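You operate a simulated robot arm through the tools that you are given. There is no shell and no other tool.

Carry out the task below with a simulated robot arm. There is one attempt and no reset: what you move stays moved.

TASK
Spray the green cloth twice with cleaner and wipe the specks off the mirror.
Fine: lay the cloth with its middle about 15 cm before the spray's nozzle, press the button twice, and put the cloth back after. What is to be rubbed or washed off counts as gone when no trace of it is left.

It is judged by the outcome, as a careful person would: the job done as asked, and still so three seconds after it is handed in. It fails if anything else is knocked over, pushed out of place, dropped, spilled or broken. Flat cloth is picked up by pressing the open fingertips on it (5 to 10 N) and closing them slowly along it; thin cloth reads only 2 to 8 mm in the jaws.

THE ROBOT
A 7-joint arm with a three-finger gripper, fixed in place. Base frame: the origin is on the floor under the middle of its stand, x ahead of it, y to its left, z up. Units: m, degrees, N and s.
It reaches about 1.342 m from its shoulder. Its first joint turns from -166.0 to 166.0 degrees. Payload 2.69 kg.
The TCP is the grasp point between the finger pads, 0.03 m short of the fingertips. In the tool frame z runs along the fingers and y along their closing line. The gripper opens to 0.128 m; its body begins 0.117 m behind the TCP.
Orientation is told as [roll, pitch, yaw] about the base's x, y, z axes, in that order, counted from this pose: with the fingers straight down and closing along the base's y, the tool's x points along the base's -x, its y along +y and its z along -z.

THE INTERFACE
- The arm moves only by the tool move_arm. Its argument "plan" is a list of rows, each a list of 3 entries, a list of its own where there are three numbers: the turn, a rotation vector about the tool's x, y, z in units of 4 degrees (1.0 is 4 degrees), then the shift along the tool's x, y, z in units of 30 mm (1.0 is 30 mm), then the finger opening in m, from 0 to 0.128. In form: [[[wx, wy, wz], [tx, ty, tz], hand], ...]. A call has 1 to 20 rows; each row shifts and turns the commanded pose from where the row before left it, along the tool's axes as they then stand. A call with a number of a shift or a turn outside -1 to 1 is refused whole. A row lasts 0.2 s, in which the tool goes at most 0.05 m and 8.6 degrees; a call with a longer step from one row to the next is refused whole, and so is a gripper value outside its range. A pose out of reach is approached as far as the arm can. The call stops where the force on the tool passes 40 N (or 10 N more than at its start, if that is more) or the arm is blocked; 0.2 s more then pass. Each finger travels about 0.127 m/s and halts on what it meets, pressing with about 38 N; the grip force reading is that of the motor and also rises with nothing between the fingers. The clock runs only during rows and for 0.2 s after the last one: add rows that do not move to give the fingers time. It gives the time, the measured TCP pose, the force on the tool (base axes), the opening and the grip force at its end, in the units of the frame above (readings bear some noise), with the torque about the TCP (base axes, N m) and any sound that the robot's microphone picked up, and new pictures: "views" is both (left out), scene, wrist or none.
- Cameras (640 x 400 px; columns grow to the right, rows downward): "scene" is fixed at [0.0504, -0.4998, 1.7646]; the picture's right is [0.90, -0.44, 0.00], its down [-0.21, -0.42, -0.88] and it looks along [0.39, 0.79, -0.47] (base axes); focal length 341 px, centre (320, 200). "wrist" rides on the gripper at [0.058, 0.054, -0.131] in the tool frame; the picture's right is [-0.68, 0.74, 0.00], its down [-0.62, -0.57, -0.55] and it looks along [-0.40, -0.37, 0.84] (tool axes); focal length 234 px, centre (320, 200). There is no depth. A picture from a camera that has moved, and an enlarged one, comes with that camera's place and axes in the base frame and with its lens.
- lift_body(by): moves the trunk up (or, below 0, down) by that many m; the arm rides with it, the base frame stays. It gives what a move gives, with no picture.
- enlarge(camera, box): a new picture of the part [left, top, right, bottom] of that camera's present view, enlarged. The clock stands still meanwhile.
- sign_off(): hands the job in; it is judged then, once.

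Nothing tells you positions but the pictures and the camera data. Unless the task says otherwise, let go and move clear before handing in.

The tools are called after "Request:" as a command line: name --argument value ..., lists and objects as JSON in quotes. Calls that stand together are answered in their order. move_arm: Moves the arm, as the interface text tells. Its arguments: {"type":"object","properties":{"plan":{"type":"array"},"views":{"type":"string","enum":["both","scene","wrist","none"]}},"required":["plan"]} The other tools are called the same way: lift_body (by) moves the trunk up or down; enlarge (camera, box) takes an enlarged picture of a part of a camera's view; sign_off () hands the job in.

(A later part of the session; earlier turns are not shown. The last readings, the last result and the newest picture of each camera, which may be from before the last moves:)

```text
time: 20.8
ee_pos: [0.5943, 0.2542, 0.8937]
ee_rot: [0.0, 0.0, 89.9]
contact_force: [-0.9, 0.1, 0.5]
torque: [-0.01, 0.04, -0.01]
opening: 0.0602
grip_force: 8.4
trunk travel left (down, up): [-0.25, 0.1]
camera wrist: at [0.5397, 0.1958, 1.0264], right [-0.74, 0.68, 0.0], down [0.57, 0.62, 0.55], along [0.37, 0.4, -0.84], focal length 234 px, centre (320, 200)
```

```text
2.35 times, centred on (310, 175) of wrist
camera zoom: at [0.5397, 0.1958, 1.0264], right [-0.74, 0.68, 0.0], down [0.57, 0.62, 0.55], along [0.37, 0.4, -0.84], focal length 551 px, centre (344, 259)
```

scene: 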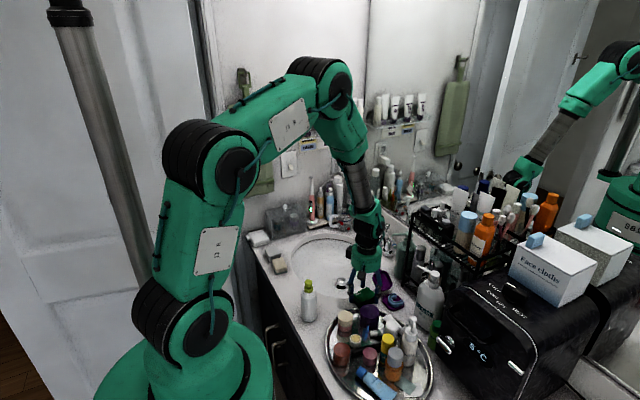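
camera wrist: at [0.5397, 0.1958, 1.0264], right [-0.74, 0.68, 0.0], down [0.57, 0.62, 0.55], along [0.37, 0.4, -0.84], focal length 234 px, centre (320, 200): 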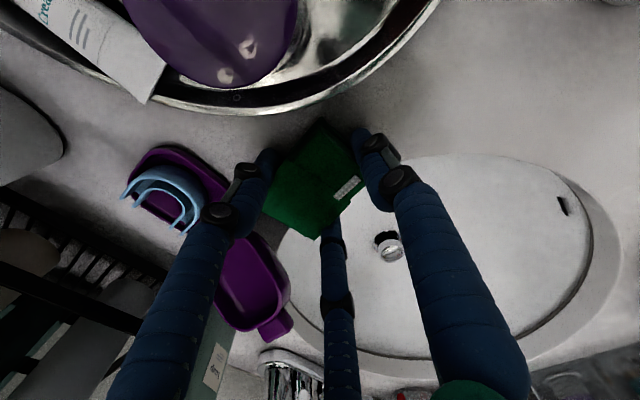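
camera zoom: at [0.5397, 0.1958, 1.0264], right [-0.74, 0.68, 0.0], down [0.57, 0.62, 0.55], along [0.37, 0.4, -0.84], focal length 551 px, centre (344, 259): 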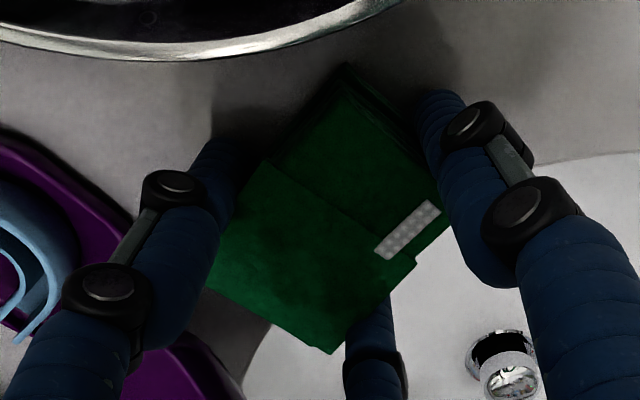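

The fingers have met the cloth at an opening of about 60 mm. I'm tightening a little more, then lifting a bit to test the hold.

Request:
move_arm --plan '[[[0, 0, 0], [0, 0, 0], 0.056], [[0, 0, 0], [0, 0, 0], 0.053], [[0, 0, 0], [0, 0, 0], 0.05], [[0, 0, 0], [0, 0, 0], 0.05]]' --views "none"

Request:
move_arm --plan '[[[0, 0, 0], [0, 0, -0.15], 0.05], [[0, 0, 0], [0, 0, -0.25], 0.05], [[0, 0, 0], [0, 0, -0.35], 0.05], [[0, 0, 0], [0, 0, -0.35], 0.05], [[0, 0, 0], [0, 0, 0], 0.05]]' --views "both"

```text
time: 21.8
ee_pos: [0.594, 0.2545, 0.8936]
ee_rot: [0.0, 0.1, 90.0]
contact_force: [-0.8, -1.5, 1.7]
torque: [-0.02, 0.04, 0.0]
opening: 0.0586
grip_force: 38.2
trunk travel left (down, up): [-0.25, 0.1]
```

```text
time: 23.0
ee_pos: [0.5941, 0.2531, 0.9266]
ee_rot: [0.0, -0.1, 90.0]
contact_force: [-0.2, 0.2, -0.7]
torque: [0.0, 0.0, 0.04]
opening: 0.0583
grip_force: 37.8
trunk travel left (down, up): [-0.25, 0.1]
camera wrist: at [0.5395, 0.1953, 1.0586], right [-0.74, 0.68, 0.0], down [0.57, 0.62, 0.55], along [0.37, 0.4, -0.84], focal length 234 px, centre (320, 200)
```

scene: 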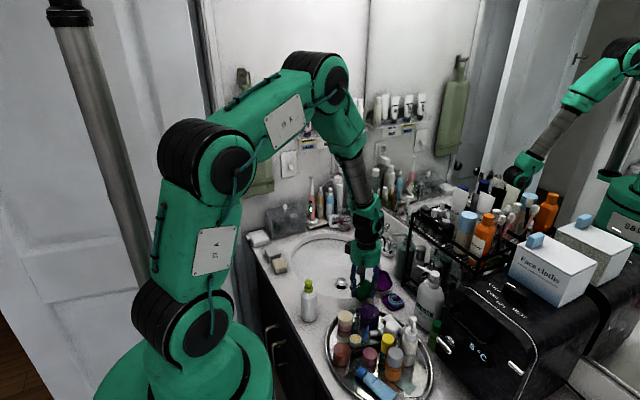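
wrist: 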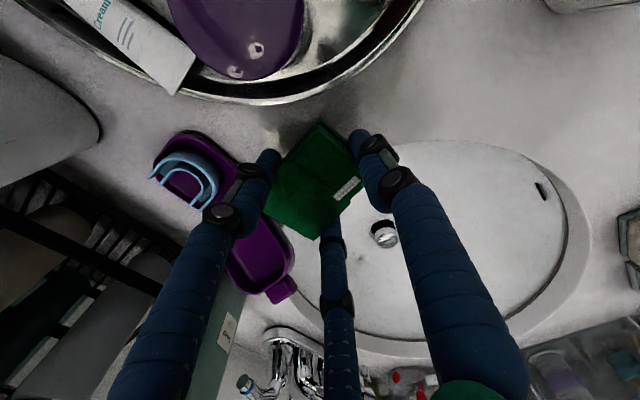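

Request:
enlarge --camera "scene" --box '[335, 240, 415, 310]'

Request:
enlarge --camera "wrist" --box '[220, 100, 420, 260]'

```text
5.71 times, centred on (375, 275) of scene
camera zoom: at [0.0504, -0.4998, 1.7646], right [0.9, -0.44, 0.0], down [-0.21, -0.42, -0.88], along [0.39, 0.79, -0.47], focal length 1949 px, centre (6, -229)
```

zoom: 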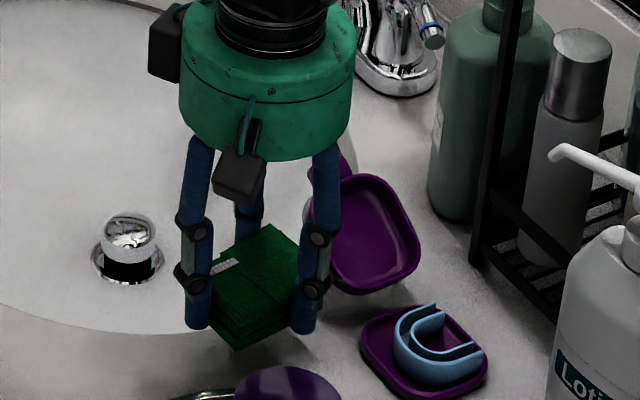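

```text
2.50 times, centred on (320, 180) of wrist
camera zoom: at [0.5395, 0.1953, 1.0586], right [-0.74, 0.68, 0.0], down [0.57, 0.62, 0.55], along [0.37, 0.4, -0.84], focal length 585 px, centre (320, 250)
```

zoom: 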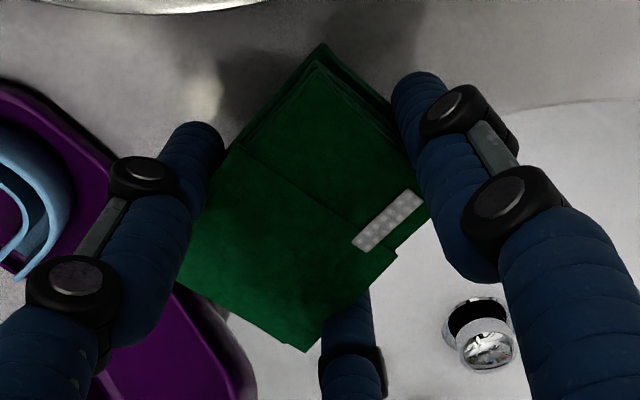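

The cloth is held firmly and sticks out a little past the fingertips. I'm lifting and carrying it diagonally, well clear of the bottle, to above the laying spot.

Request:
move_arm --plan '[[[0, 0, 0], [0, 0, -0.6], 0.05], [[0, 0, 0], [0, 0, -0.7], 0.05], [[0, 0, 0], [0, 0, -0.7], 0.05], [[0, 0, 0], [0, 0, -0.7], 0.05], [[0, 0, 0], [-0.6, 0.677, 0], 0.05], [[0, 0, 0], [-0.6, 0.677, 0], 0.05], [[0, 0, 0], [-0.6, 0.677, 0], 0.05], [[0, 0, 0], [-0.6, 0.677, 0], 0.05], [[0, 0, 0], [-0.6, 0.677, 0], 0.05], [[0, 0, 0], [-0.6, 0.677, 0], 0.05], [[0, 0, 0], [-0.6, 0.677, 0], 0.05], [[0, 0, 0], [-0.6, 0.677, 0], 0.05], [[0, 0, 0], [-0.6, 0.677, 0], 0.05], [[0, 0, 0], [-0.6, 0.677, 0], 0.05], [[0, 0, 0], [0, 0, 0], 0.05]]' --views "both"

```text
time: 26.2
ee_pos: [0.389, 0.4355, 1.0094]
ee_rot: [0.0, 0.0, 89.9]
contact_force: [0.0, 0.4, 0.0]
torque: [0.0, -0.08, 0.02]
opening: 0.0578
grip_force: 38.0
trunk travel left (down, up): [-0.25, 0.1]
camera wrist: at [0.3349, 0.3765, 1.1407], right [-0.74, 0.68, 0.0], down [0.57, 0.62, 0.55], along [0.37, 0.4, -0.84], focal length 234 px, centre (320, 200)
```

scene: 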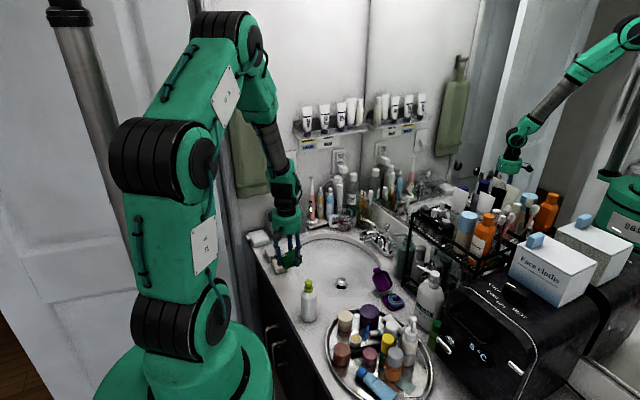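
wrist: 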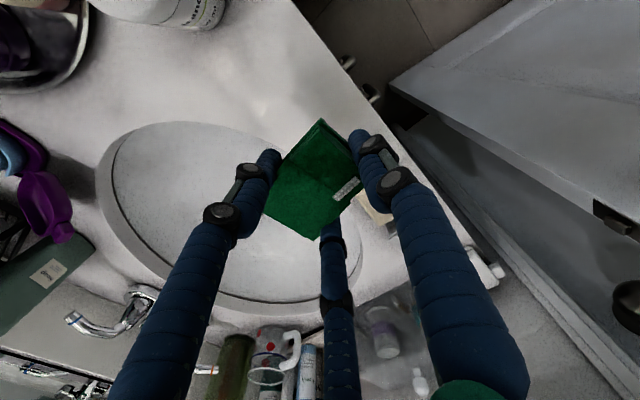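

The spot is clear counter. I'm lowering the cloth, slowly at the end.

Request:
move_arm --plan '[[[0, 0, 0], [0, -0.05, 0.6], 0.05], [[0, 0, 0], [0, -0.05, 0.6], 0.05], [[0, 0, 0], [0, 0, 0.6], 0.05], [[0, 0, 0], [0, 0, 0.6], 0.05], [[0, 0, 0], [0, 0, 0.5], 0.05], [[0, 0, 0], [0, 0, 0.3], 0.05], [[0, 0, 0], [0, 0, 0.15], 0.05], [[0, 0, 0], [0, 0, 0.15], 0.05], [[0, 0, 0], [0, 0, 0.1], 0.05], [[0, 0, 0], [0, 0, 0], 0.05]]' --views "none"

Request:
move_arm --plan '[[[0, 0, 0], [0, 0, 0.07], 0.05], [[0, 0, 0], [0, 0, 0.0], 0.05]]' --views "both"

```text
time: 28.4
ee_pos: [0.3953, 0.4337, 0.8991]
ee_rot: [0.0, 0.0, 89.9]
contact_force: [0.4, -0.6, -1.0]
torque: [0.0, 0.01, -0.02]
opening: 0.0576
grip_force: 37.3
trunk travel left (down, up): [-0.25, 0.1]
```

```text
time: 29.0
ee_pos: [0.3935, 0.4339, 0.8983]
ee_rot: [0.0, 0.0, 89.9]
contact_force: [0.4, -0.1, -0.5]
torque: [0.0, -0.04, -0.01]
opening: 0.0579
grip_force: 38.0
trunk travel left (down, up): [-0.25, 0.1]
camera wrist: at [0.3398, 0.3754, 1.0304], right [-0.74, 0.68, 0.0], down [0.57, 0.62, 0.55], along [0.37, 0.4, -0.84], focal length 234 px, centre (320, 200)
```

scene: 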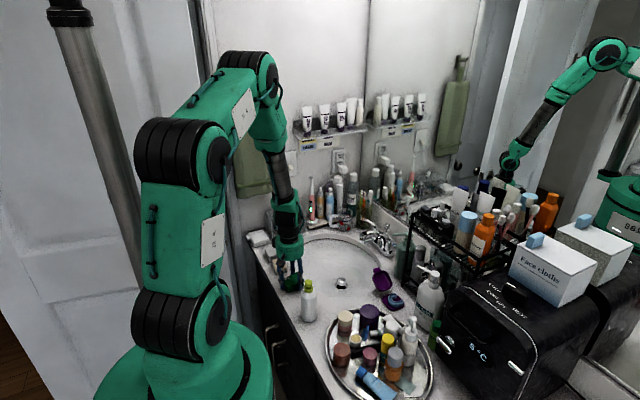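
wrist: 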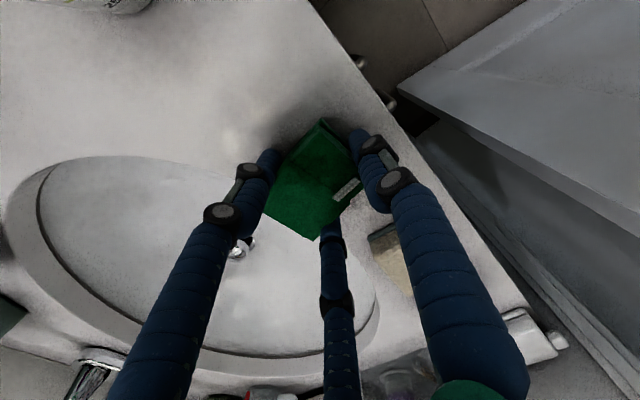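

Request:
move_arm --plan '[[[0, 0, 0], [0, 0, 0.07], 0.05], [[0, 0, 0], [0, 0, 0.05], 0.05], [[0, 0, 0], [0, 0, 0.0], 0.05]]' --views "none"

Request:
move_arm --plan '[[[0, 0, 0], [0, 0, 0.04], 0.05], [[0, 0, 0], [0, 0, 0.0], 0.05]]' --views "none"

```text
time: 29.8
ee_pos: [0.3946, 0.4328, 0.8934]
ee_rot: [0.0, 0.0, 89.9]
contact_force: [-1.8, -3.9, 16.2]
torque: [-0.18, 0.34, 0.05]
opening: 0.058
grip_force: 37.6
trunk travel left (down, up): [-0.25, 0.1]
```

```text
time: 30.4
ee_pos: [0.3955, 0.4339, 0.8929]
ee_rot: [0.0, -0.1, 89.9]
contact_force: [-4.1, -4.8, 29.6]
torque: [-0.11, -0.08, 0.1]
opening: 0.0579
grip_force: 38.5
trunk travel left (down, up): [-0.25, 0.1]
```

The cloth is on the counter. I'm easing the pressure off and opening slowly.

Request:
move_arm --plan '[[[0, 0, 0], [0, 0, -0.07], 0.052], [[0, 0, 0], [0, 0, -0.0], 0.056], [[0, 0, 0], [0, 0, 0], 0.06], [[0, 0, 0], [0, 0, 0], 0.065], [[0, 0, 0], [0, 0, 0], 0.07], [[0, 0, 0], [0, 0, 0], 0.08], [[0, 0, 0], [0, 0, 0], 0.09], [[0, 0, 0], [0, 0, 0], 0.09]]' --views "wrist"

Request:
move_arm --plan '[[[0, 0, 0], [0, 0, -0.5], 0.09], [[0, 0, 0], [0, 0, -0.9], 0.09], [[0, 0, 0], [0, 0, -1], 0.09], [[0, 0, 0], [0, 0, -1], 0.09], [[0, 0, 0], [0, 0, -1], 0.09], [[0, 0, 0], [0, 0, -1], 0.09], [[0, 0, 0], [0, 0, -1], 0.09], [[0, 0, 0], [0, 0, -0.6], 0.09], [[0, 0, 0], [0, 0, 0], 0.09]]' --views "both"

```text
time: 32.2
ee_pos: [0.3937, 0.4349, 0.8946]
ee_rot: [0.0, 0.1, 89.9]
contact_force: [0.6, 0.2, 0.3]
torque: [0.02, -0.01, 0.0]
opening: 0.09
grip_force: 0.1
trunk travel left (down, up): [-0.25, 0.1]
camera wrist: at [0.34, 0.376, 1.0266], right [-0.74, 0.68, 0.0], down [0.57, 0.62, 0.55], along [0.37, 0.4, -0.84], focal length 234 px, centre (320, 200)
```

wrist: 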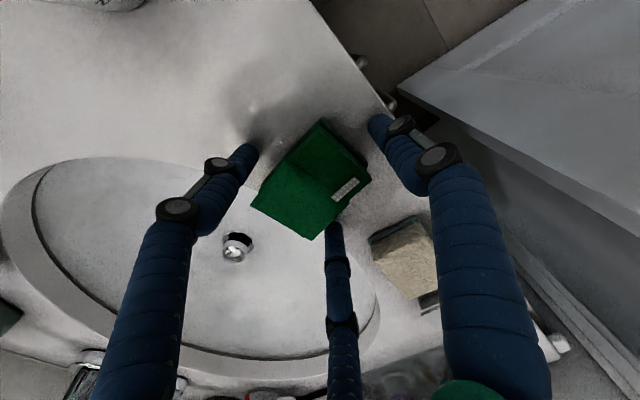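

```text
time: 34.2
ee_pos: [0.3942, 0.4357, 1.1031]
ee_rot: [0.0, 0.0, 89.9]
contact_force: [0.3, 0.2, -0.8]
torque: [0.03, 0.01, 0.0]
opening: 0.09
grip_force: 0.1
trunk travel left (down, up): [-0.25, 0.1]
camera wrist: at [0.34, 0.3763, 1.2352], right [-0.74, 0.68, 0.0], down [0.57, 0.62, 0.55], along [0.37, 0.4, -0.84], focal length 234 px, centre (320, 200)
```

scene: 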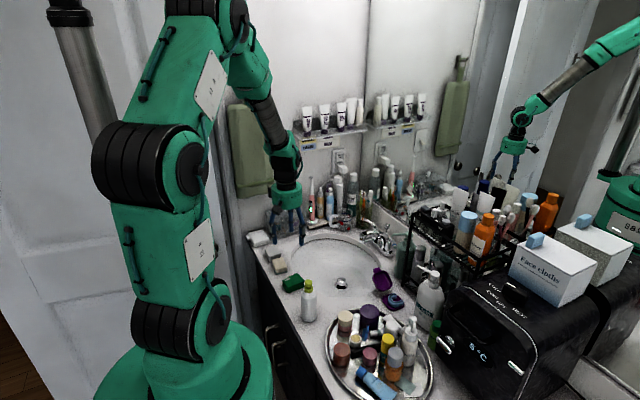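
wrist: 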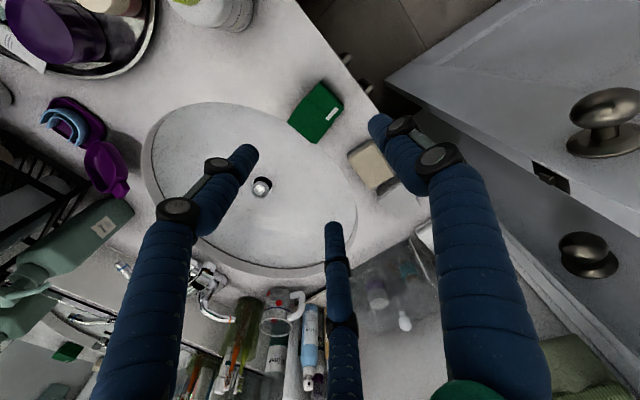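

The cloth is laid at about (0.398, 0.431). I'll check the bottle and nozzle again before pressing.

Request:
enlarge --camera "wrist" --box '[160, 0, 360, 150]'

Request:
enlarge --camera "scene" --box '[265, 260, 345, 330]'

```text
2.67 times, centred on (260, 75) of wrist
camera zoom: at [0.34, 0.3763, 1.2352], right [-0.74, 0.68, 0.0], down [0.57, 0.62, 0.55], along [0.37, 0.4, -0.84], focal length 624 px, centre (480, 533)
```

zoom: 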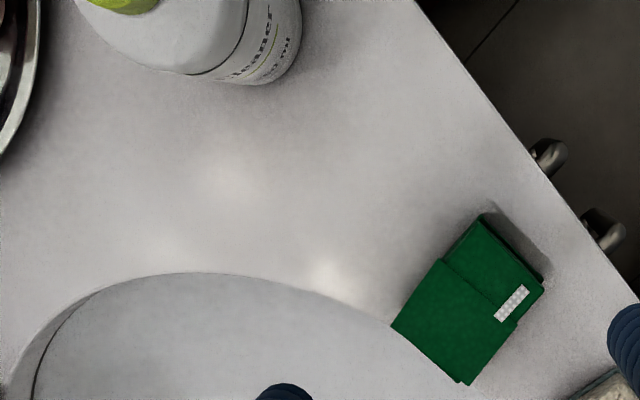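

```text
5.71 times, centred on (305, 295) of scene
camera zoom: at [0.0504, -0.4998, 1.7646], right [0.9, -0.44, 0.0], down [-0.21, -0.42, -0.88], along [0.39, 0.79, -0.47], focal length 1949 px, centre (406, -343)
```

zoom: 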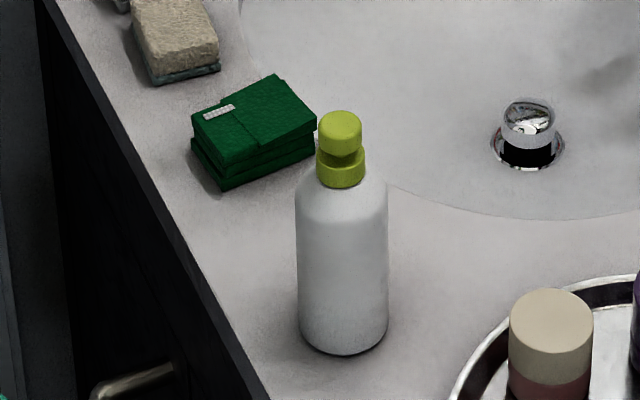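

The cloth lies straight in front of the nozzle, about 15 cm away. I'm closing the fingers and moving above the button.

Request:
move_arm --plan '[[[0, 0, 0], [0, 0, 0], 0.06], [[0, 0, 0], [0.6, 0.01, 0], 0.03], [[0, 0, 0], [0.6, 0.01, 0], 0.0], [[0, 0, 0], [0.6, 0.01, 0], 0.0], [[0, 0, 0], [0.6, 0.01, 0], 0.0], [[0, 0, 0], [0.6, 0.01, 0], 0.0], [[0, 0, 0], [0.6, 0.01, 0], 0.0], [[0, 0, 0], [0.6, 0.02, 0], 0.0], [[0, 0, 0], [0.6, 0.02, 0], 0.0], [[0, 0, 0], [0.65, 0.02, 0], 0.0], [[0, 0, 0], [0, 0, 0], 0.0]]' --views "both"

Request:
enlarge --camera "scene" --box '[265, 230, 345, 330]'

Request:
enlarge --camera "wrist" --box '[240, 100, 440, 260]'

```text
time: 36.6
ee_pos: [0.392, 0.2717, 1.1022]
ee_rot: [0.1, -0.1, 89.9]
contact_force: [0.2, 0.4, 0.5]
torque: [0.03, -0.01, -0.02]
opening: 0.0022
grip_force: 31.3
trunk travel left (down, up): [-0.25, 0.1]
camera wrist: at [0.3376, 0.2134, 1.235], right [-0.74, 0.68, 0.0], down [0.57, 0.62, 0.55], along [0.37, 0.4, -0.84], focal length 234 px, centre (320, 200)
```

scene: 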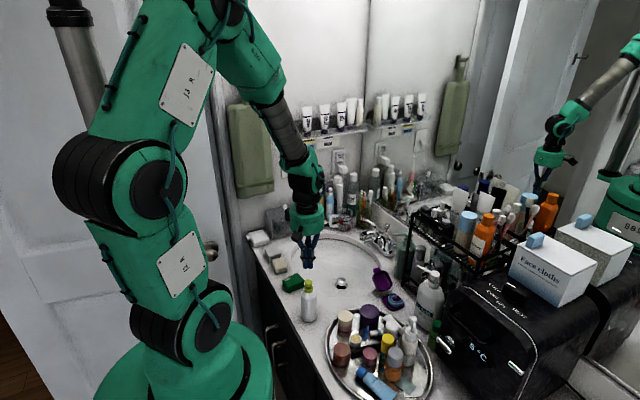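
wrist: 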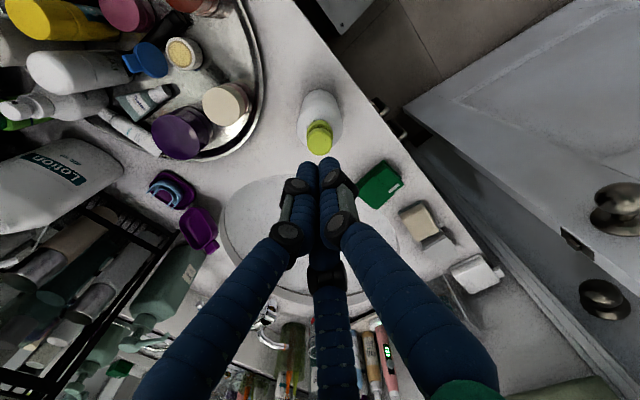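

```text
4.00 times, centred on (305, 280) of scene
camera zoom: at [0.0504, -0.4998, 1.7646], right [0.9, -0.44, 0.0], down [-0.21, -0.42, -0.88], along [0.39, 0.79, -0.47], focal length 1364 px, centre (380, -120)
```

zoom: 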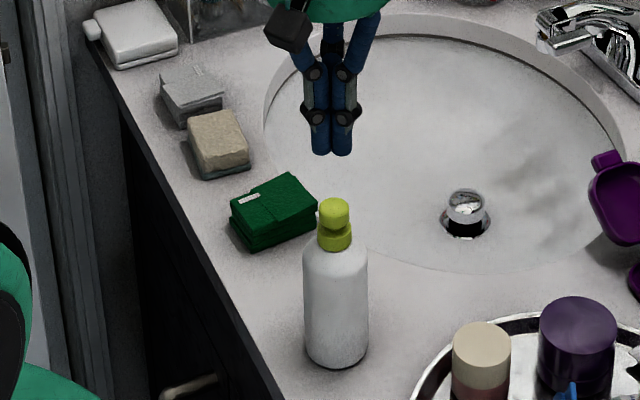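

```text
2.50 times, centred on (340, 180) of wrist
camera zoom: at [0.3376, 0.2134, 1.235], right [-0.74, 0.68, 0.0], down [0.57, 0.62, 0.55], along [0.37, 0.4, -0.84], focal length 585 px, centre (270, 250)
```

zoom: 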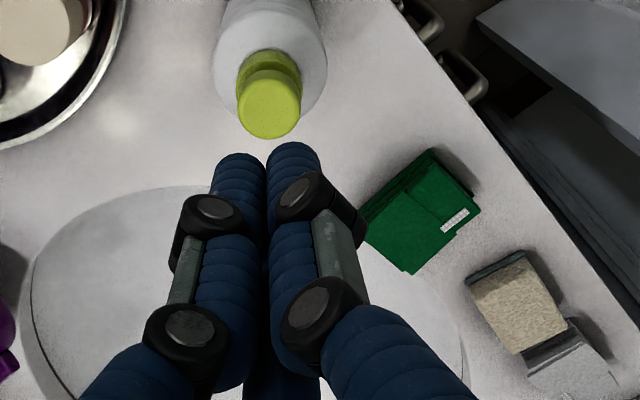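

The closed tips are right above the button. I'm lowering close to it, then in small steps while watching force and sound.

Request:
move_arm --plan '[[[0, 0, 0], [0.02, 0.06, 0.5], 0.0], [[0, 0, 0], [0, 0, 0.4], 0.0], [[0, 0, 0], [0, 0, 0.3], 0.0], [[0, 0, 0], [0, 0, 0.2], 0.0], [[0, 0, 0], [0, 0, 0.1], 0.0], [[0, 0, 0], [0, 0, 0], 0.0]]' --views "both"

Request:
enlarge --camera "scene" --box '[280, 250, 340, 300]'

```text
time: 38.0
ee_pos: [0.3888, 0.2713, 1.0594]
ee_rot: [0.0, 0.1, 89.9]
contact_force: [-0.5, -0.3, 0.1]
torque: [0.01, 0.03, 0.02]
opening: 0.0017
grip_force: 31.3
trunk travel left (down, up): [-0.25, 0.1]
camera wrist: at [0.3352, 0.2124, 1.1913], right [-0.74, 0.68, 0.0], down [0.57, 0.62, 0.55], along [0.37, 0.4, -0.84], focal length 234 px, centre (320, 200)
```

scene: 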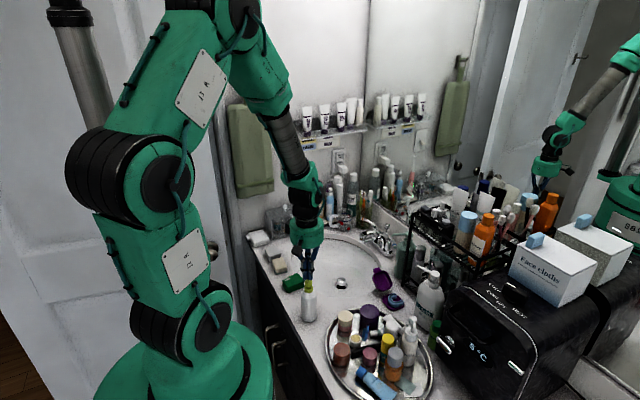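
wrist: 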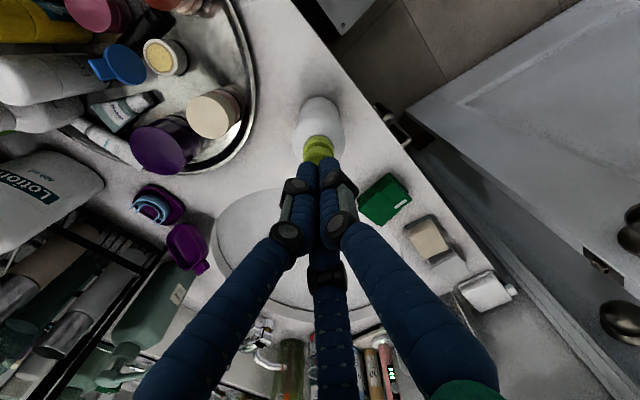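

```text
8.00 times, centred on (310, 275) of scene
camera zoom: at [0.0504, -0.4998, 1.7646], right [0.9, -0.44, 0.0], down [-0.21, -0.42, -0.88], along [0.39, 0.79, -0.47], focal length 2728 px, centre (400, -400)
```

zoom: 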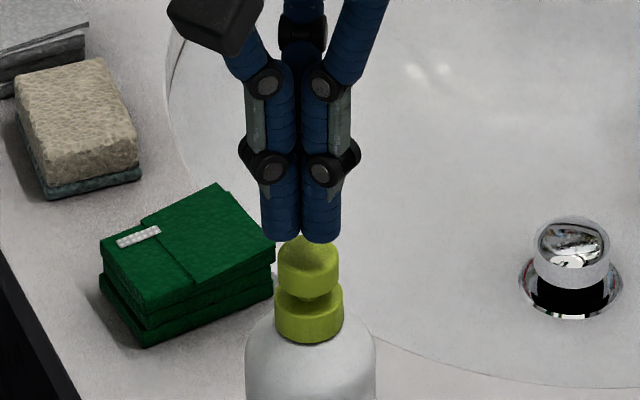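

Request:
move_arm --plan '[[[0, 0, 0], [0, -0.06, 0.15], 0.0], [[0, 0, 0], [0, 0, 0.13], 0.0], [[0, 0, 0], [0, 0, 0], 0.0]]' --views "none"

Request:
move_arm --plan '[[[0, 0, 0], [0, 0, 0.07], 0.0], [[0, 0, 0], [0, 0, 0], 0.0]]' --views "none"

Request:
move_arm --plan '[[[0, 0, 0], [0, 0, 0.07], 0.0], [[0, 0, 0], [0, 0, 0], 0.0]]' --views "none"

```text
time: 38.8
ee_pos: [0.3909, 0.2697, 1.0509]
ee_rot: [0.0, -0.1, 89.9]
contact_force: [0.7, -0.1, 0.1]
torque: [0.0, -0.04, 0.0]
opening: 0.0021
grip_force: 32.3
trunk travel left (down, up): [-0.25, 0.1]
```

```text
time: 39.4
ee_pos: [0.3912, 0.2707, 1.0494]
ee_rot: [0.0, 0.0, 89.9]
contact_force: [-1.1, 0.2, 0.1]
torque: [0.02, -0.03, -0.01]
opening: 0.0022
grip_force: 31.6
trunk travel left (down, up): [-0.25, 0.1]
```

```text
time: 40.0
ee_pos: [0.3922, 0.2696, 1.0473]
ee_rot: [0.0, 0.0, 89.8]
contact_force: [0.7, -0.1, -0.4]
torque: [0.02, 0.03, 0.01]
opening: 0.0024
grip_force: 31.0
trunk travel left (down, up): [-0.25, 0.1]
```

Request:
move_arm --plan '[[[0, 0, 0], [0, 0, 0.07], 0.0], [[0, 0, 0], [0, 0, 0], 0.0]]' --views "none"

Request:
move_arm --plan '[[[0, 0, 0], [0, 0, 0.07], 0.0], [[0, 0, 0], [0, 0, 0], 0.0]]' --views "none"

Request:
move_arm --plan '[[[0, 0, 0], [0, 0, 0.07], 0.0], [[0, 0, 0], [0, 0, 0], 0.0]]' --views "none"

```text
time: 40.6
ee_pos: [0.3911, 0.2693, 1.0447]
ee_rot: [0.0, 0.0, 89.9]
contact_force: [-0.1, 0.4, -0.3]
torque: [-0.03, 0.0, -0.02]
opening: 0.0021
grip_force: 31.5
trunk travel left (down, up): [-0.25, 0.1]
```

```text
time: 41.2
ee_pos: [0.3892, 0.2702, 1.0428]
ee_rot: [0.0, 0.1, 89.9]
contact_force: [0.3, 0.1, 0.3]
torque: [-0.02, 0.01, -0.02]
opening: 0.002
grip_force: 31.1
trunk travel left (down, up): [-0.25, 0.1]
```

```text
time: 41.8
ee_pos: [0.3897, 0.2709, 1.0415]
ee_rot: [0.0, -0.1, 90.0]
contact_force: [0.3, -0.5, 2.3]
torque: [0.02, -0.04, -0.02]
opening: 0.006
grip_force: 30.8
trunk travel left (down, up): [-0.25, 0.1]
```

The tips have just met the button, at about 2 N. I'll look at the alignment before pressing on.

Request:
enlarge --camera "scene" --box '[280, 250, 340, 300]'

Request:
enlarge --camera "wrist" --box '[270, 90, 370, 190]'

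```text
8.00 times, centred on (310, 275) of scene
camera zoom: at [0.0504, -0.4998, 1.7646], right [0.9, -0.44, 0.0], down [-0.21, -0.42, -0.88], along [0.39, 0.79, -0.47], focal length 2728 px, centre (400, -400)
```

zoom: 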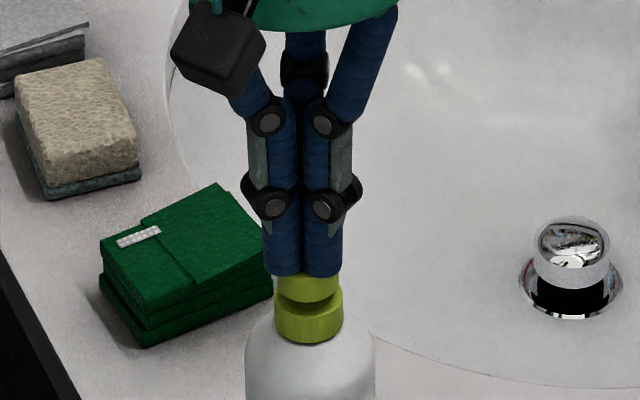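

```text
4.00 times, centred on (320, 140) of wrist
camera zoom: at [0.3356, 0.2122, 1.1733], right [-0.74, 0.68, 0.0], down [0.57, 0.62, 0.55], along [0.37, 0.4, -0.84], focal length 937 px, centre (320, 440)
```

zoom: 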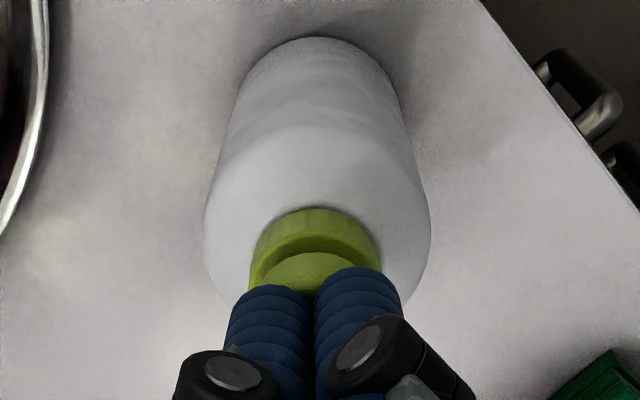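

The tips are roughly 3 mm off-centre towards +y. I'm lifting slightly, re-centring, and then pressing in small steps.

Request:
move_arm --plan '[[[0, 0, 0], [0, 0, -0.15], 0.0], [[0, 0, 0], [0.09, 0.02, 0], 0.0], [[0, 0, 0], [0, 0, 0.15], 0.0], [[0, 0, 0], [0, 0, 0], 0.0]]' --views "none"

Request:
move_arm --plan '[[[0, 0, 0], [0, 0, 0.05], 0.0], [[0, 0, 0], [0, 0, 0], 0.0]]' --views "none"

Request:
move_arm --plan '[[[0, 0, 0], [0, 0, 0.05], 0.0], [[0, 0, 0], [0, 0, 0], 0.0]]' --views "none"

```text
time: 42.8
ee_pos: [0.3887, 0.2677, 1.0403]
ee_rot: [0.0, 0.1, 89.9]
contact_force: [-0.2, -0.4, 2.4]
torque: [-0.02, 0.0, 0.01]
opening: 0.006
grip_force: 30.3
trunk travel left (down, up): [-0.25, 0.1]
heard: click
```

```text
time: 43.4
ee_pos: [0.3872, 0.2682, 1.0382]
ee_rot: [0.0, 0.0, 90.0]
contact_force: [-0.6, -0.3, 3.6]
torque: [-0.06, -0.01, 0.01]
opening: 0.006
grip_force: 31.6
trunk travel left (down, up): [-0.25, 0.1]
```

```text
time: 44.0
ee_pos: [0.3882, 0.2667, 1.037]
ee_rot: [0.0, 0.0, 89.9]
contact_force: [-0.6, 0.2, 5.7]
torque: [0.06, 0.02, -0.01]
opening: 0.006
grip_force: 31.9
trunk travel left (down, up): [-0.25, 0.1]
```

I heard a click on the way down. I'll look for signs of a spray on the cloth before going on, so that I count the presses correctly.

Request:
enlarge --camera "scene" --box '[265, 250, 345, 310]'

Request:
enlarge --camera "wrist" --box '[270, 90, 450, 250]'

```text
6.67 times, centred on (305, 280) of scene
camera zoom: at [0.0504, -0.4998, 1.7646], right [0.9, -0.44, 0.0], down [-0.21, -0.42, -0.88], along [0.39, 0.79, -0.47], focal length 2274 px, centre (420, -333)
```

zoom: 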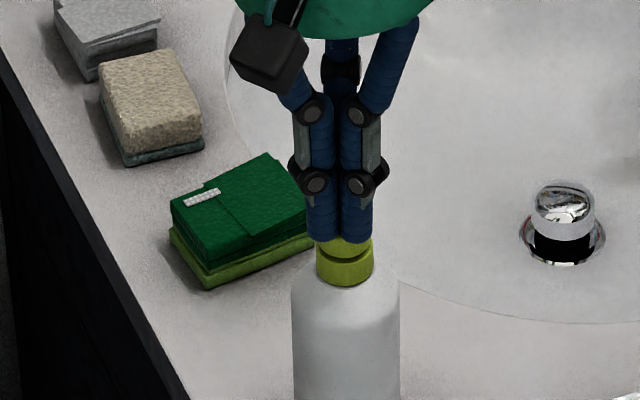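

```text
2.50 times, centred on (360, 170) of wrist
camera zoom: at [0.3343, 0.209, 1.1692], right [-0.74, 0.68, 0.0], down [0.57, 0.62, 0.55], along [0.37, 0.4, -0.84], focal length 585 px, centre (220, 275)
```

zoom: 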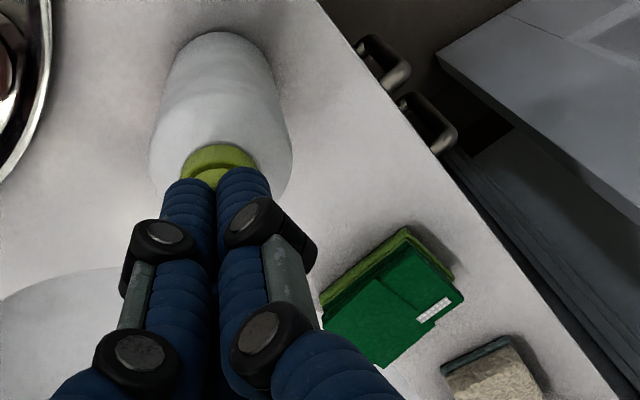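

One spray has registered: the cloth's lower layer has turned a lighter, wet green. I'm releasing fully, then pressing once more.

Request:
move_arm --plan '[[[0, 0, 0], [0, 0, -0.3], 0.0], [[0, 0, 0], [0, 0, -0.3], 0.0], [[0, 0, 0], [0, 0, 0], 0.0], [[0, 0, 0], [0, 0, 0], 0.0]]' --views "none"

Request:
enlarge --camera "scene" --box '[265, 250, 345, 310]'

```text
time: 45.0
ee_pos: [0.3895, 0.2668, 1.0538]
ee_rot: [0.0, 0.0, 89.9]
contact_force: [0.6, -0.6, 0.8]
torque: [-0.01, 0.01, -0.01]
opening: 0.0019
grip_force: 32.0
trunk travel left (down, up): [-0.25, 0.1]
```

```text
6.67 times, centred on (305, 280) of scene
camera zoom: at [0.0504, -0.4998, 1.7646], right [0.9, -0.44, 0.0], down [-0.21, -0.42, -0.88], along [0.39, 0.79, -0.47], focal length 2274 px, centre (420, -333)
```

zoom: 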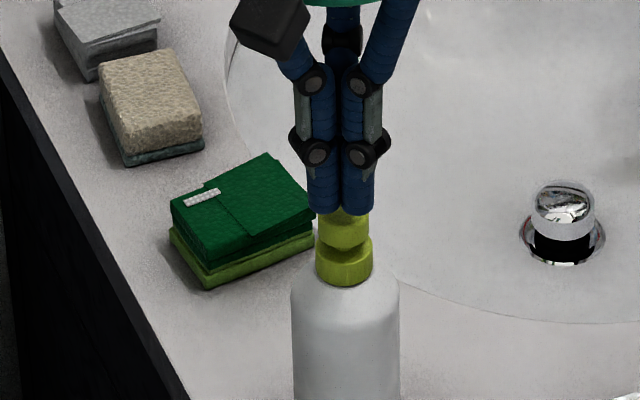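

Request:
move_arm --plan '[[[0, 0, 0], [0, 0, 0.2], 0.0], [[0, 0, 0], [0, 0, 0.15], 0.0], [[0, 0, 0], [0, 0, 0.1], 0.0], [[0, 0, 0], [0, 0, 0], 0.0]]' --views "none"

Request:
enlarge --camera "scene" --box '[265, 250, 345, 310]'

```text
time: 46.0
ee_pos: [0.3904, 0.2668, 1.042]
ee_rot: [-0.1, 0.0, 89.9]
contact_force: [0.8, -0.2, 1.5]
torque: [0.0, 0.01, 0.01]
opening: 0.0064
grip_force: 31.8
trunk travel left (down, up): [-0.25, 0.1]
```

```text
6.67 times, centred on (305, 280) of scene
camera zoom: at [0.0504, -0.4998, 1.7646], right [0.9, -0.44, 0.0], down [-0.21, -0.42, -0.88], along [0.39, 0.79, -0.47], focal length 2274 px, centre (420, -333)
```

zoom: 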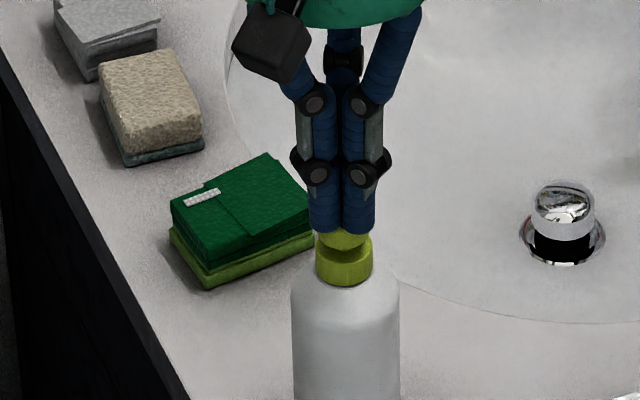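

Request:
move_arm --plan '[[[0, 0, 0], [0, 0, 0.08], 0.0], [[0, 0, 0], [0, 0, 0], 0.0]]' --views "none"

Request:
enlarge --camera "scene" --box '[265, 250, 345, 310]'

```text
time: 46.6
ee_pos: [0.3907, 0.267, 1.0407]
ee_rot: [0.0, 0.1, 89.9]
contact_force: [0.2, 0.9, 2.4]
torque: [0.02, 0.01, 0.02]
opening: 0.0059
grip_force: 31.6
trunk travel left (down, up): [-0.25, 0.1]
heard: click
```

```text
6.67 times, centred on (305, 280) of scene
camera zoom: at [0.0504, -0.4998, 1.7646], right [0.9, -0.44, 0.0], down [-0.21, -0.42, -0.88], along [0.39, 0.79, -0.47], focal length 2274 px, centre (420, -333)
```

zoom: 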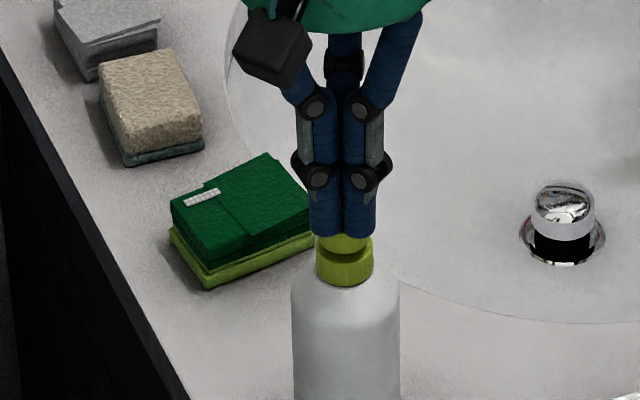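

The second click was heard, so the cloth has had two sprays. I'm going straight up off the button and back over the cloth, opening the hand.

Request:
move_arm --plan '[[[0, 0, 0], [0, 0, -0.5], 0.0], [[0, 0, 0], [0, 0, -0.9], 0.0], [[0, 0, 0], [0, 0, -0.9], 0.0], [[0, 0, 0], [-0.6, -0.01, 0], 0.0], [[0, 0, 0], [-0.7, -0.01, 0], 0.02], [[0, 0, 0], [-0.7, -0.01, 0], 0.04], [[0, 0, 0], [-0.7, -0.01, 0], 0.06], [[0, 0, 0], [-0.7, -0.01, 0], 0.08], [[0, 0, 0], [-0.7, -0.01, 0], 0.09], [[0, 0, 0], [-0.7, -0.02, 0], 0.09], [[0, 0, 0], [-0.7, -0.02, 0], 0.09], [[0, 0, 0], [0, 0, 0], 0.09]]' --views "both"

Request:
enlarge --camera "wrist" --box '[220, 50, 420, 210]'

```text
time: 49.2
ee_pos: [0.3939, 0.4336, 1.1091]
ee_rot: [-0.1, 0.0, 89.8]
contact_force: [-0.1, 0.7, -0.7]
torque: [-0.03, 0.0, 0.02]
opening: 0.0897
grip_force: 0.0
trunk travel left (down, up): [-0.25, 0.1]
camera wrist: at [0.3394, 0.3749, 1.2417], right [-0.74, 0.68, 0.0], down [0.57, 0.62, 0.55], along [0.37, 0.4, -0.84], focal length 234 px, centre (320, 200)
```

scene: 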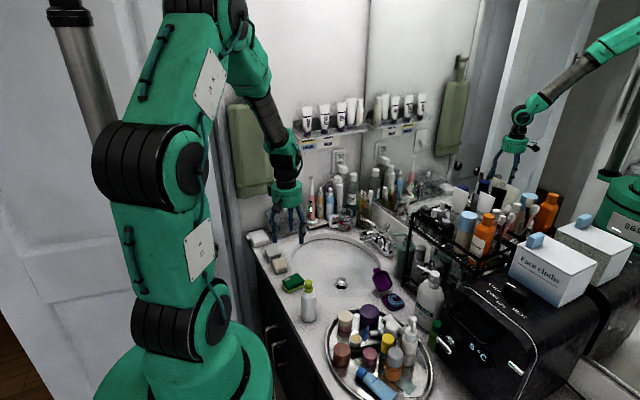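
wrist: 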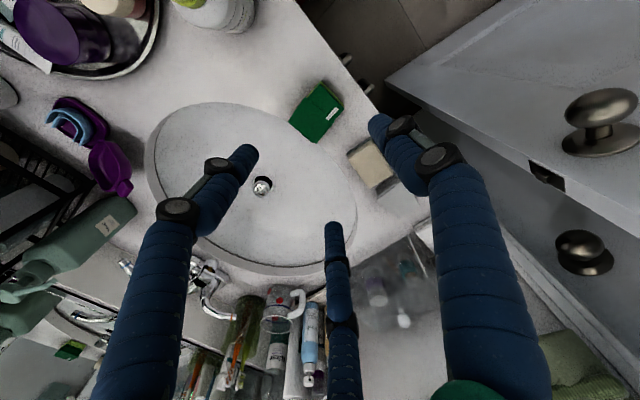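

```text
2.50 times, centred on (320, 130) of wrist
camera zoom: at [0.3394, 0.3749, 1.2417], right [-0.74, 0.68, 0.0], down [0.57, 0.62, 0.55], along [0.37, 0.4, -0.84], focal length 585 px, centre (320, 375)
```

zoom: 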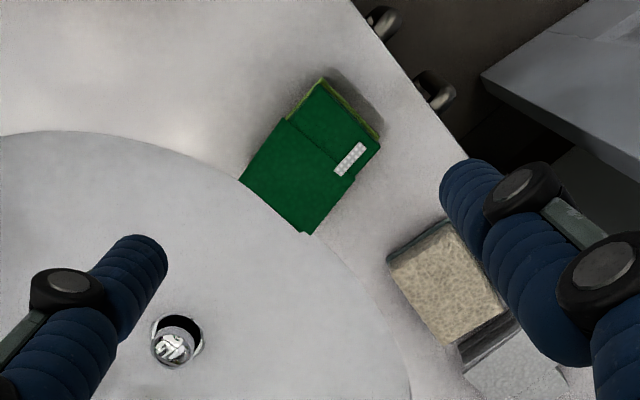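

The cloth is where I left it. I'm descending around it, keeping the tips about 9–10 mm above the counter so the wet lower layer sticks out past the fingers.

Request:
move_arm --plan '[[[0, 0, 0], [0, 0, 0.9], 0.09], [[0, 0, 0], [0, 0, 0.9], 0.09], [[0, 0, 0], [0, 0, 0.9], 0.09], [[0, 0, 0], [0, 0, 0.9], 0.09], [[0, 0, 0], [0, 0, 0.9], 0.09], [[0, 0, 0], [0, 0, 0.9], 0.09], [[0, 0, 0], [0, 0, 0.8], 0.09], [[0, 0, 0], [0, 0, 0.4], 0.09], [[0, 0, 0], [0, 0, 0.25], 0.09], [[0, 0, 0], [0, 0, 0.2], 0.09], [[0, 0, 0], [0, 0, 0], 0.09]]' --views "wrist"

Request:
enlarge --camera "wrist" --box '[200, 90, 420, 260]'

```text
time: 51.6
ee_pos: [0.392, 0.4332, 0.8985]
ee_rot: [0.0, 0.1, 90.0]
contact_force: [0.3, 0.1, -0.9]
torque: [-0.01, -0.01, 0.0]
opening: 0.0901
grip_force: 0.1
trunk travel left (down, up): [-0.25, 0.1]
camera wrist: at [0.3377, 0.3748, 1.0312], right [-0.74, 0.68, 0.0], down [0.57, 0.62, 0.55], along [0.37, 0.4, -0.84], focal length 234 px, centre (320, 200)
```

wrist: 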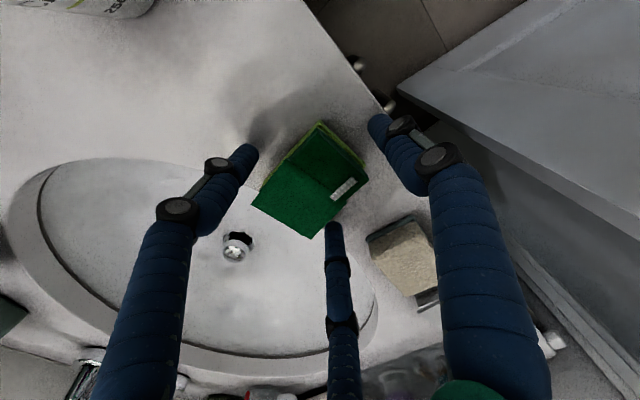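

```text
2.35 times, centred on (310, 175) of wrist
camera zoom: at [0.3377, 0.3748, 1.0312], right [-0.74, 0.68, 0.0], down [0.57, 0.62, 0.55], along [0.37, 0.4, -0.84], focal length 551 px, centre (344, 259)
```

zoom: 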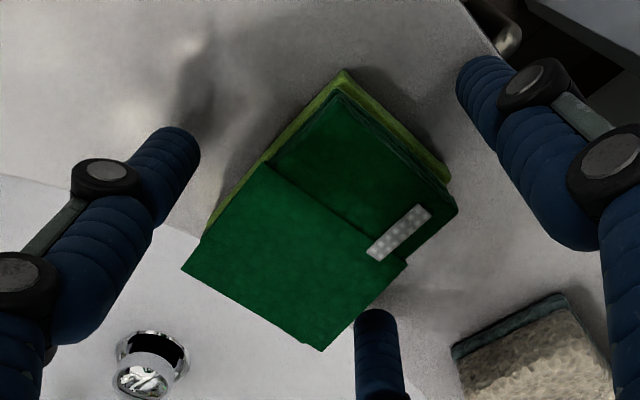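

Request:
move_arm --plan '[[[0, 0, 0], [0, 0, 0.08], 0.086], [[0, 0, 0], [0, 0, 0], 0.082], [[0, 0, 0], [0, 0, 0], 0.078], [[0, 0, 0], [0, 0, 0], 0.074], [[0, 0, 0], [0, 0, 0], 0.071], [[0, 0, 0], [0, 0, 0], 0.068], [[0, 0, 0], [0, 0, 0], 0.065], [[0, 0, 0], [0, 0, 0], 0.062], [[0, 0, 0], [0, 0, 0], 0.059], [[0, 0, 0], [0, 0, 0], 0.056], [[0, 0, 0], [0, 0, 0], 0.053], [[0, 0, 0], [0, 0, 0], 0.05], [[0, 0, 0], [0, 0, 0], 0.05]]' --views "none"

Request:
move_arm --plan '[[[0, 0, 0], [0, 0, -0.3], 0.05], [[0, 0, 0], [0, 0, -0.5], 0.05], [[0, 0, 0], [0, 0, -0.7], 0.05], [[0, 0, 0], [0, 0, -0.7], 0.05], [[0, 0, 0], [0, 0, 0], 0.05]]' --views "both"

Request:
enlarge --camera "scene" --box '[260, 230, 340, 310]'

Request:
enlarge --camera "wrist" --box '[200, 90, 420, 260]'

```text
time: 54.4
ee_pos: [0.3929, 0.4317, 0.8958]
ee_rot: [0.0, -0.1, 89.9]
contact_force: [1.2, 0.8, 2.8]
torque: [-0.01, -0.08, 0.03]
opening: 0.0589
grip_force: 6.7
trunk travel left (down, up): [-0.25, 0.1]
```

```text
time: 55.6
ee_pos: [0.3928, 0.4301, 0.9631]
ee_rot: [0.0, -0.1, 89.8]
contact_force: [-0.2, 0.2, -0.2]
torque: [0.01, 0.0, -0.01]
opening: 0.0588
grip_force: 6.8
trunk travel left (down, up): [-0.25, 0.1]
camera wrist: at [0.3377, 0.3722, 1.0949], right [-0.74, 0.68, 0.0], down [0.57, 0.62, 0.55], along [0.37, 0.4, -0.84], focal length 234 px, centre (320, 200)
```

scene: 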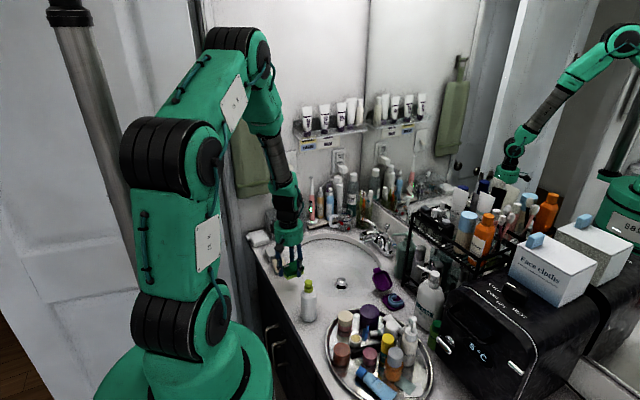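
wrist: 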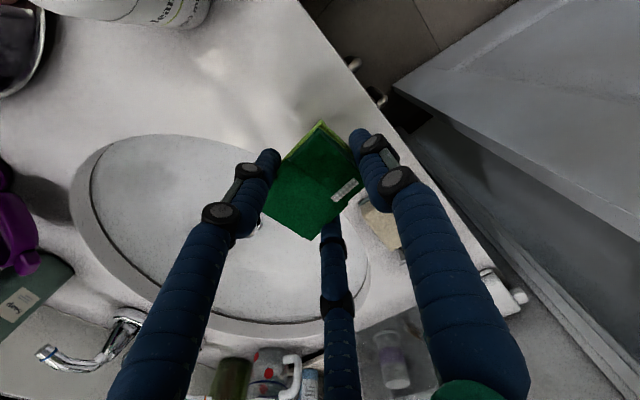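

```text
5.00 times, centred on (300, 270) of scene
camera zoom: at [0.0504, -0.4998, 1.7646], right [0.9, -0.44, 0.0], down [-0.21, -0.42, -0.88], along [0.39, 0.79, -0.47], focal length 1705 px, centre (420, -150)
```

zoom: 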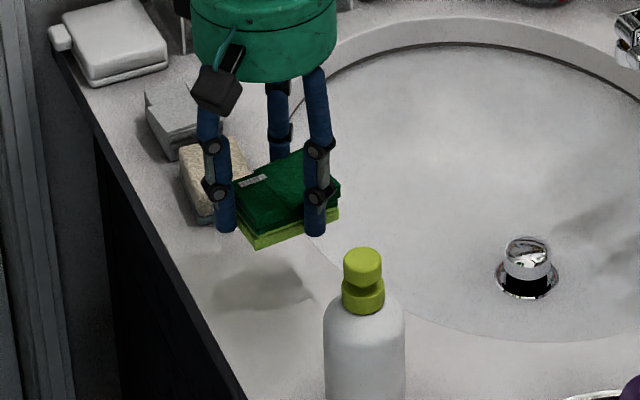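

```text
2.35 times, centred on (310, 175) of wrist
camera zoom: at [0.3377, 0.3722, 1.0949], right [-0.74, 0.68, 0.0], down [0.57, 0.62, 0.55], along [0.37, 0.4, -0.84], focal length 551 px, centre (344, 259)
```

zoom: 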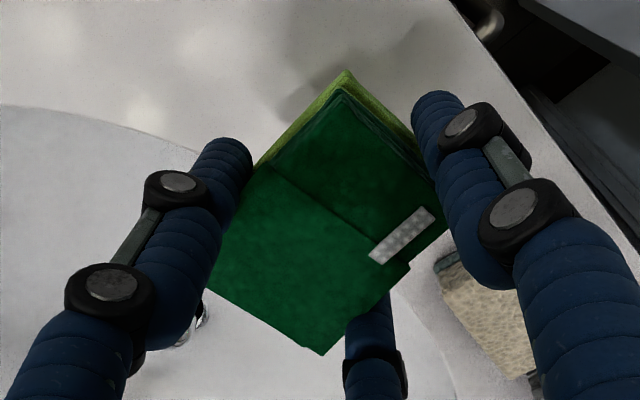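

The cloth is lifted, with the wet lime layer sticking out below the tips. The grip reads low, so I'm firming it up.

Request:
move_arm --plan '[[[0, 0, 0], [0, 0, 0], 0.046], [[0, 0, 0], [0, 0, 0], 0.043], [[0, 0, 0], [0, 0, 0], 0.04], [[0, 0, 0], [0, 0, 0], 0.04]]' --views "wrist"

Request:
enlarge --camera "wrist" --box '[200, 90, 420, 260]'

```text
time: 56.6
ee_pos: [0.3917, 0.4315, 0.9629]
ee_rot: [0.1, 0.0, 89.8]
contact_force: [0.2, 0.4, 0.1]
torque: [0.01, -0.01, -0.04]
opening: 0.0584
grip_force: 13.8
trunk travel left (down, up): [-0.25, 0.1]
camera wrist: at [0.3379, 0.3725, 1.0946], right [-0.74, 0.68, 0.0], down [0.57, 0.62, 0.55], along [0.37, 0.4, -0.84], focal length 234 px, centre (320, 200)
```

wrist: 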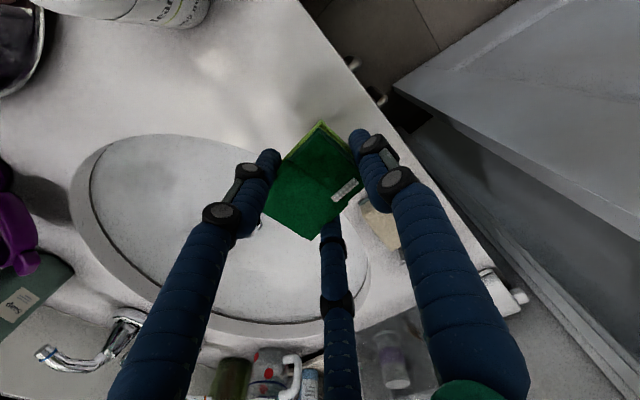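

```text
2.35 times, centred on (310, 175) of wrist
camera zoom: at [0.3379, 0.3725, 1.0946], right [-0.74, 0.68, 0.0], down [0.57, 0.62, 0.55], along [0.37, 0.4, -0.84], focal length 551 px, centre (344, 259)
```

zoom: 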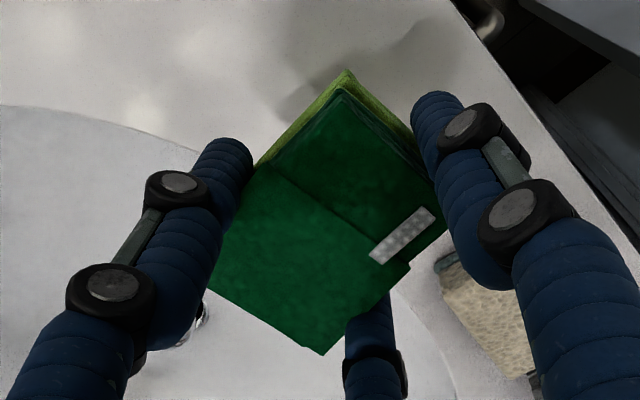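

Request:
move_arm --plan '[[[0, 0, 0], [0, 0, 0], 0.035], [[0, 0, 0], [0, 0, 0], 0.03], [[0, 0, 0], [0, 0, 0], 0.025], [[0, 0, 0], [0, 0, 0], 0.02], [[0, 0, 0], [0, 0, 0], 0.02]]' --views "none"

```text
time: 57.8
ee_pos: [0.3915, 0.4313, 0.9622]
ee_rot: [0.0, 0.1, 89.9]
contact_force: [0.5, 0.4, 0.3]
torque: [0.04, 0.01, -0.01]
opening: 0.0581
grip_force: 28.1
trunk travel left (down, up): [-0.25, 0.1]
```

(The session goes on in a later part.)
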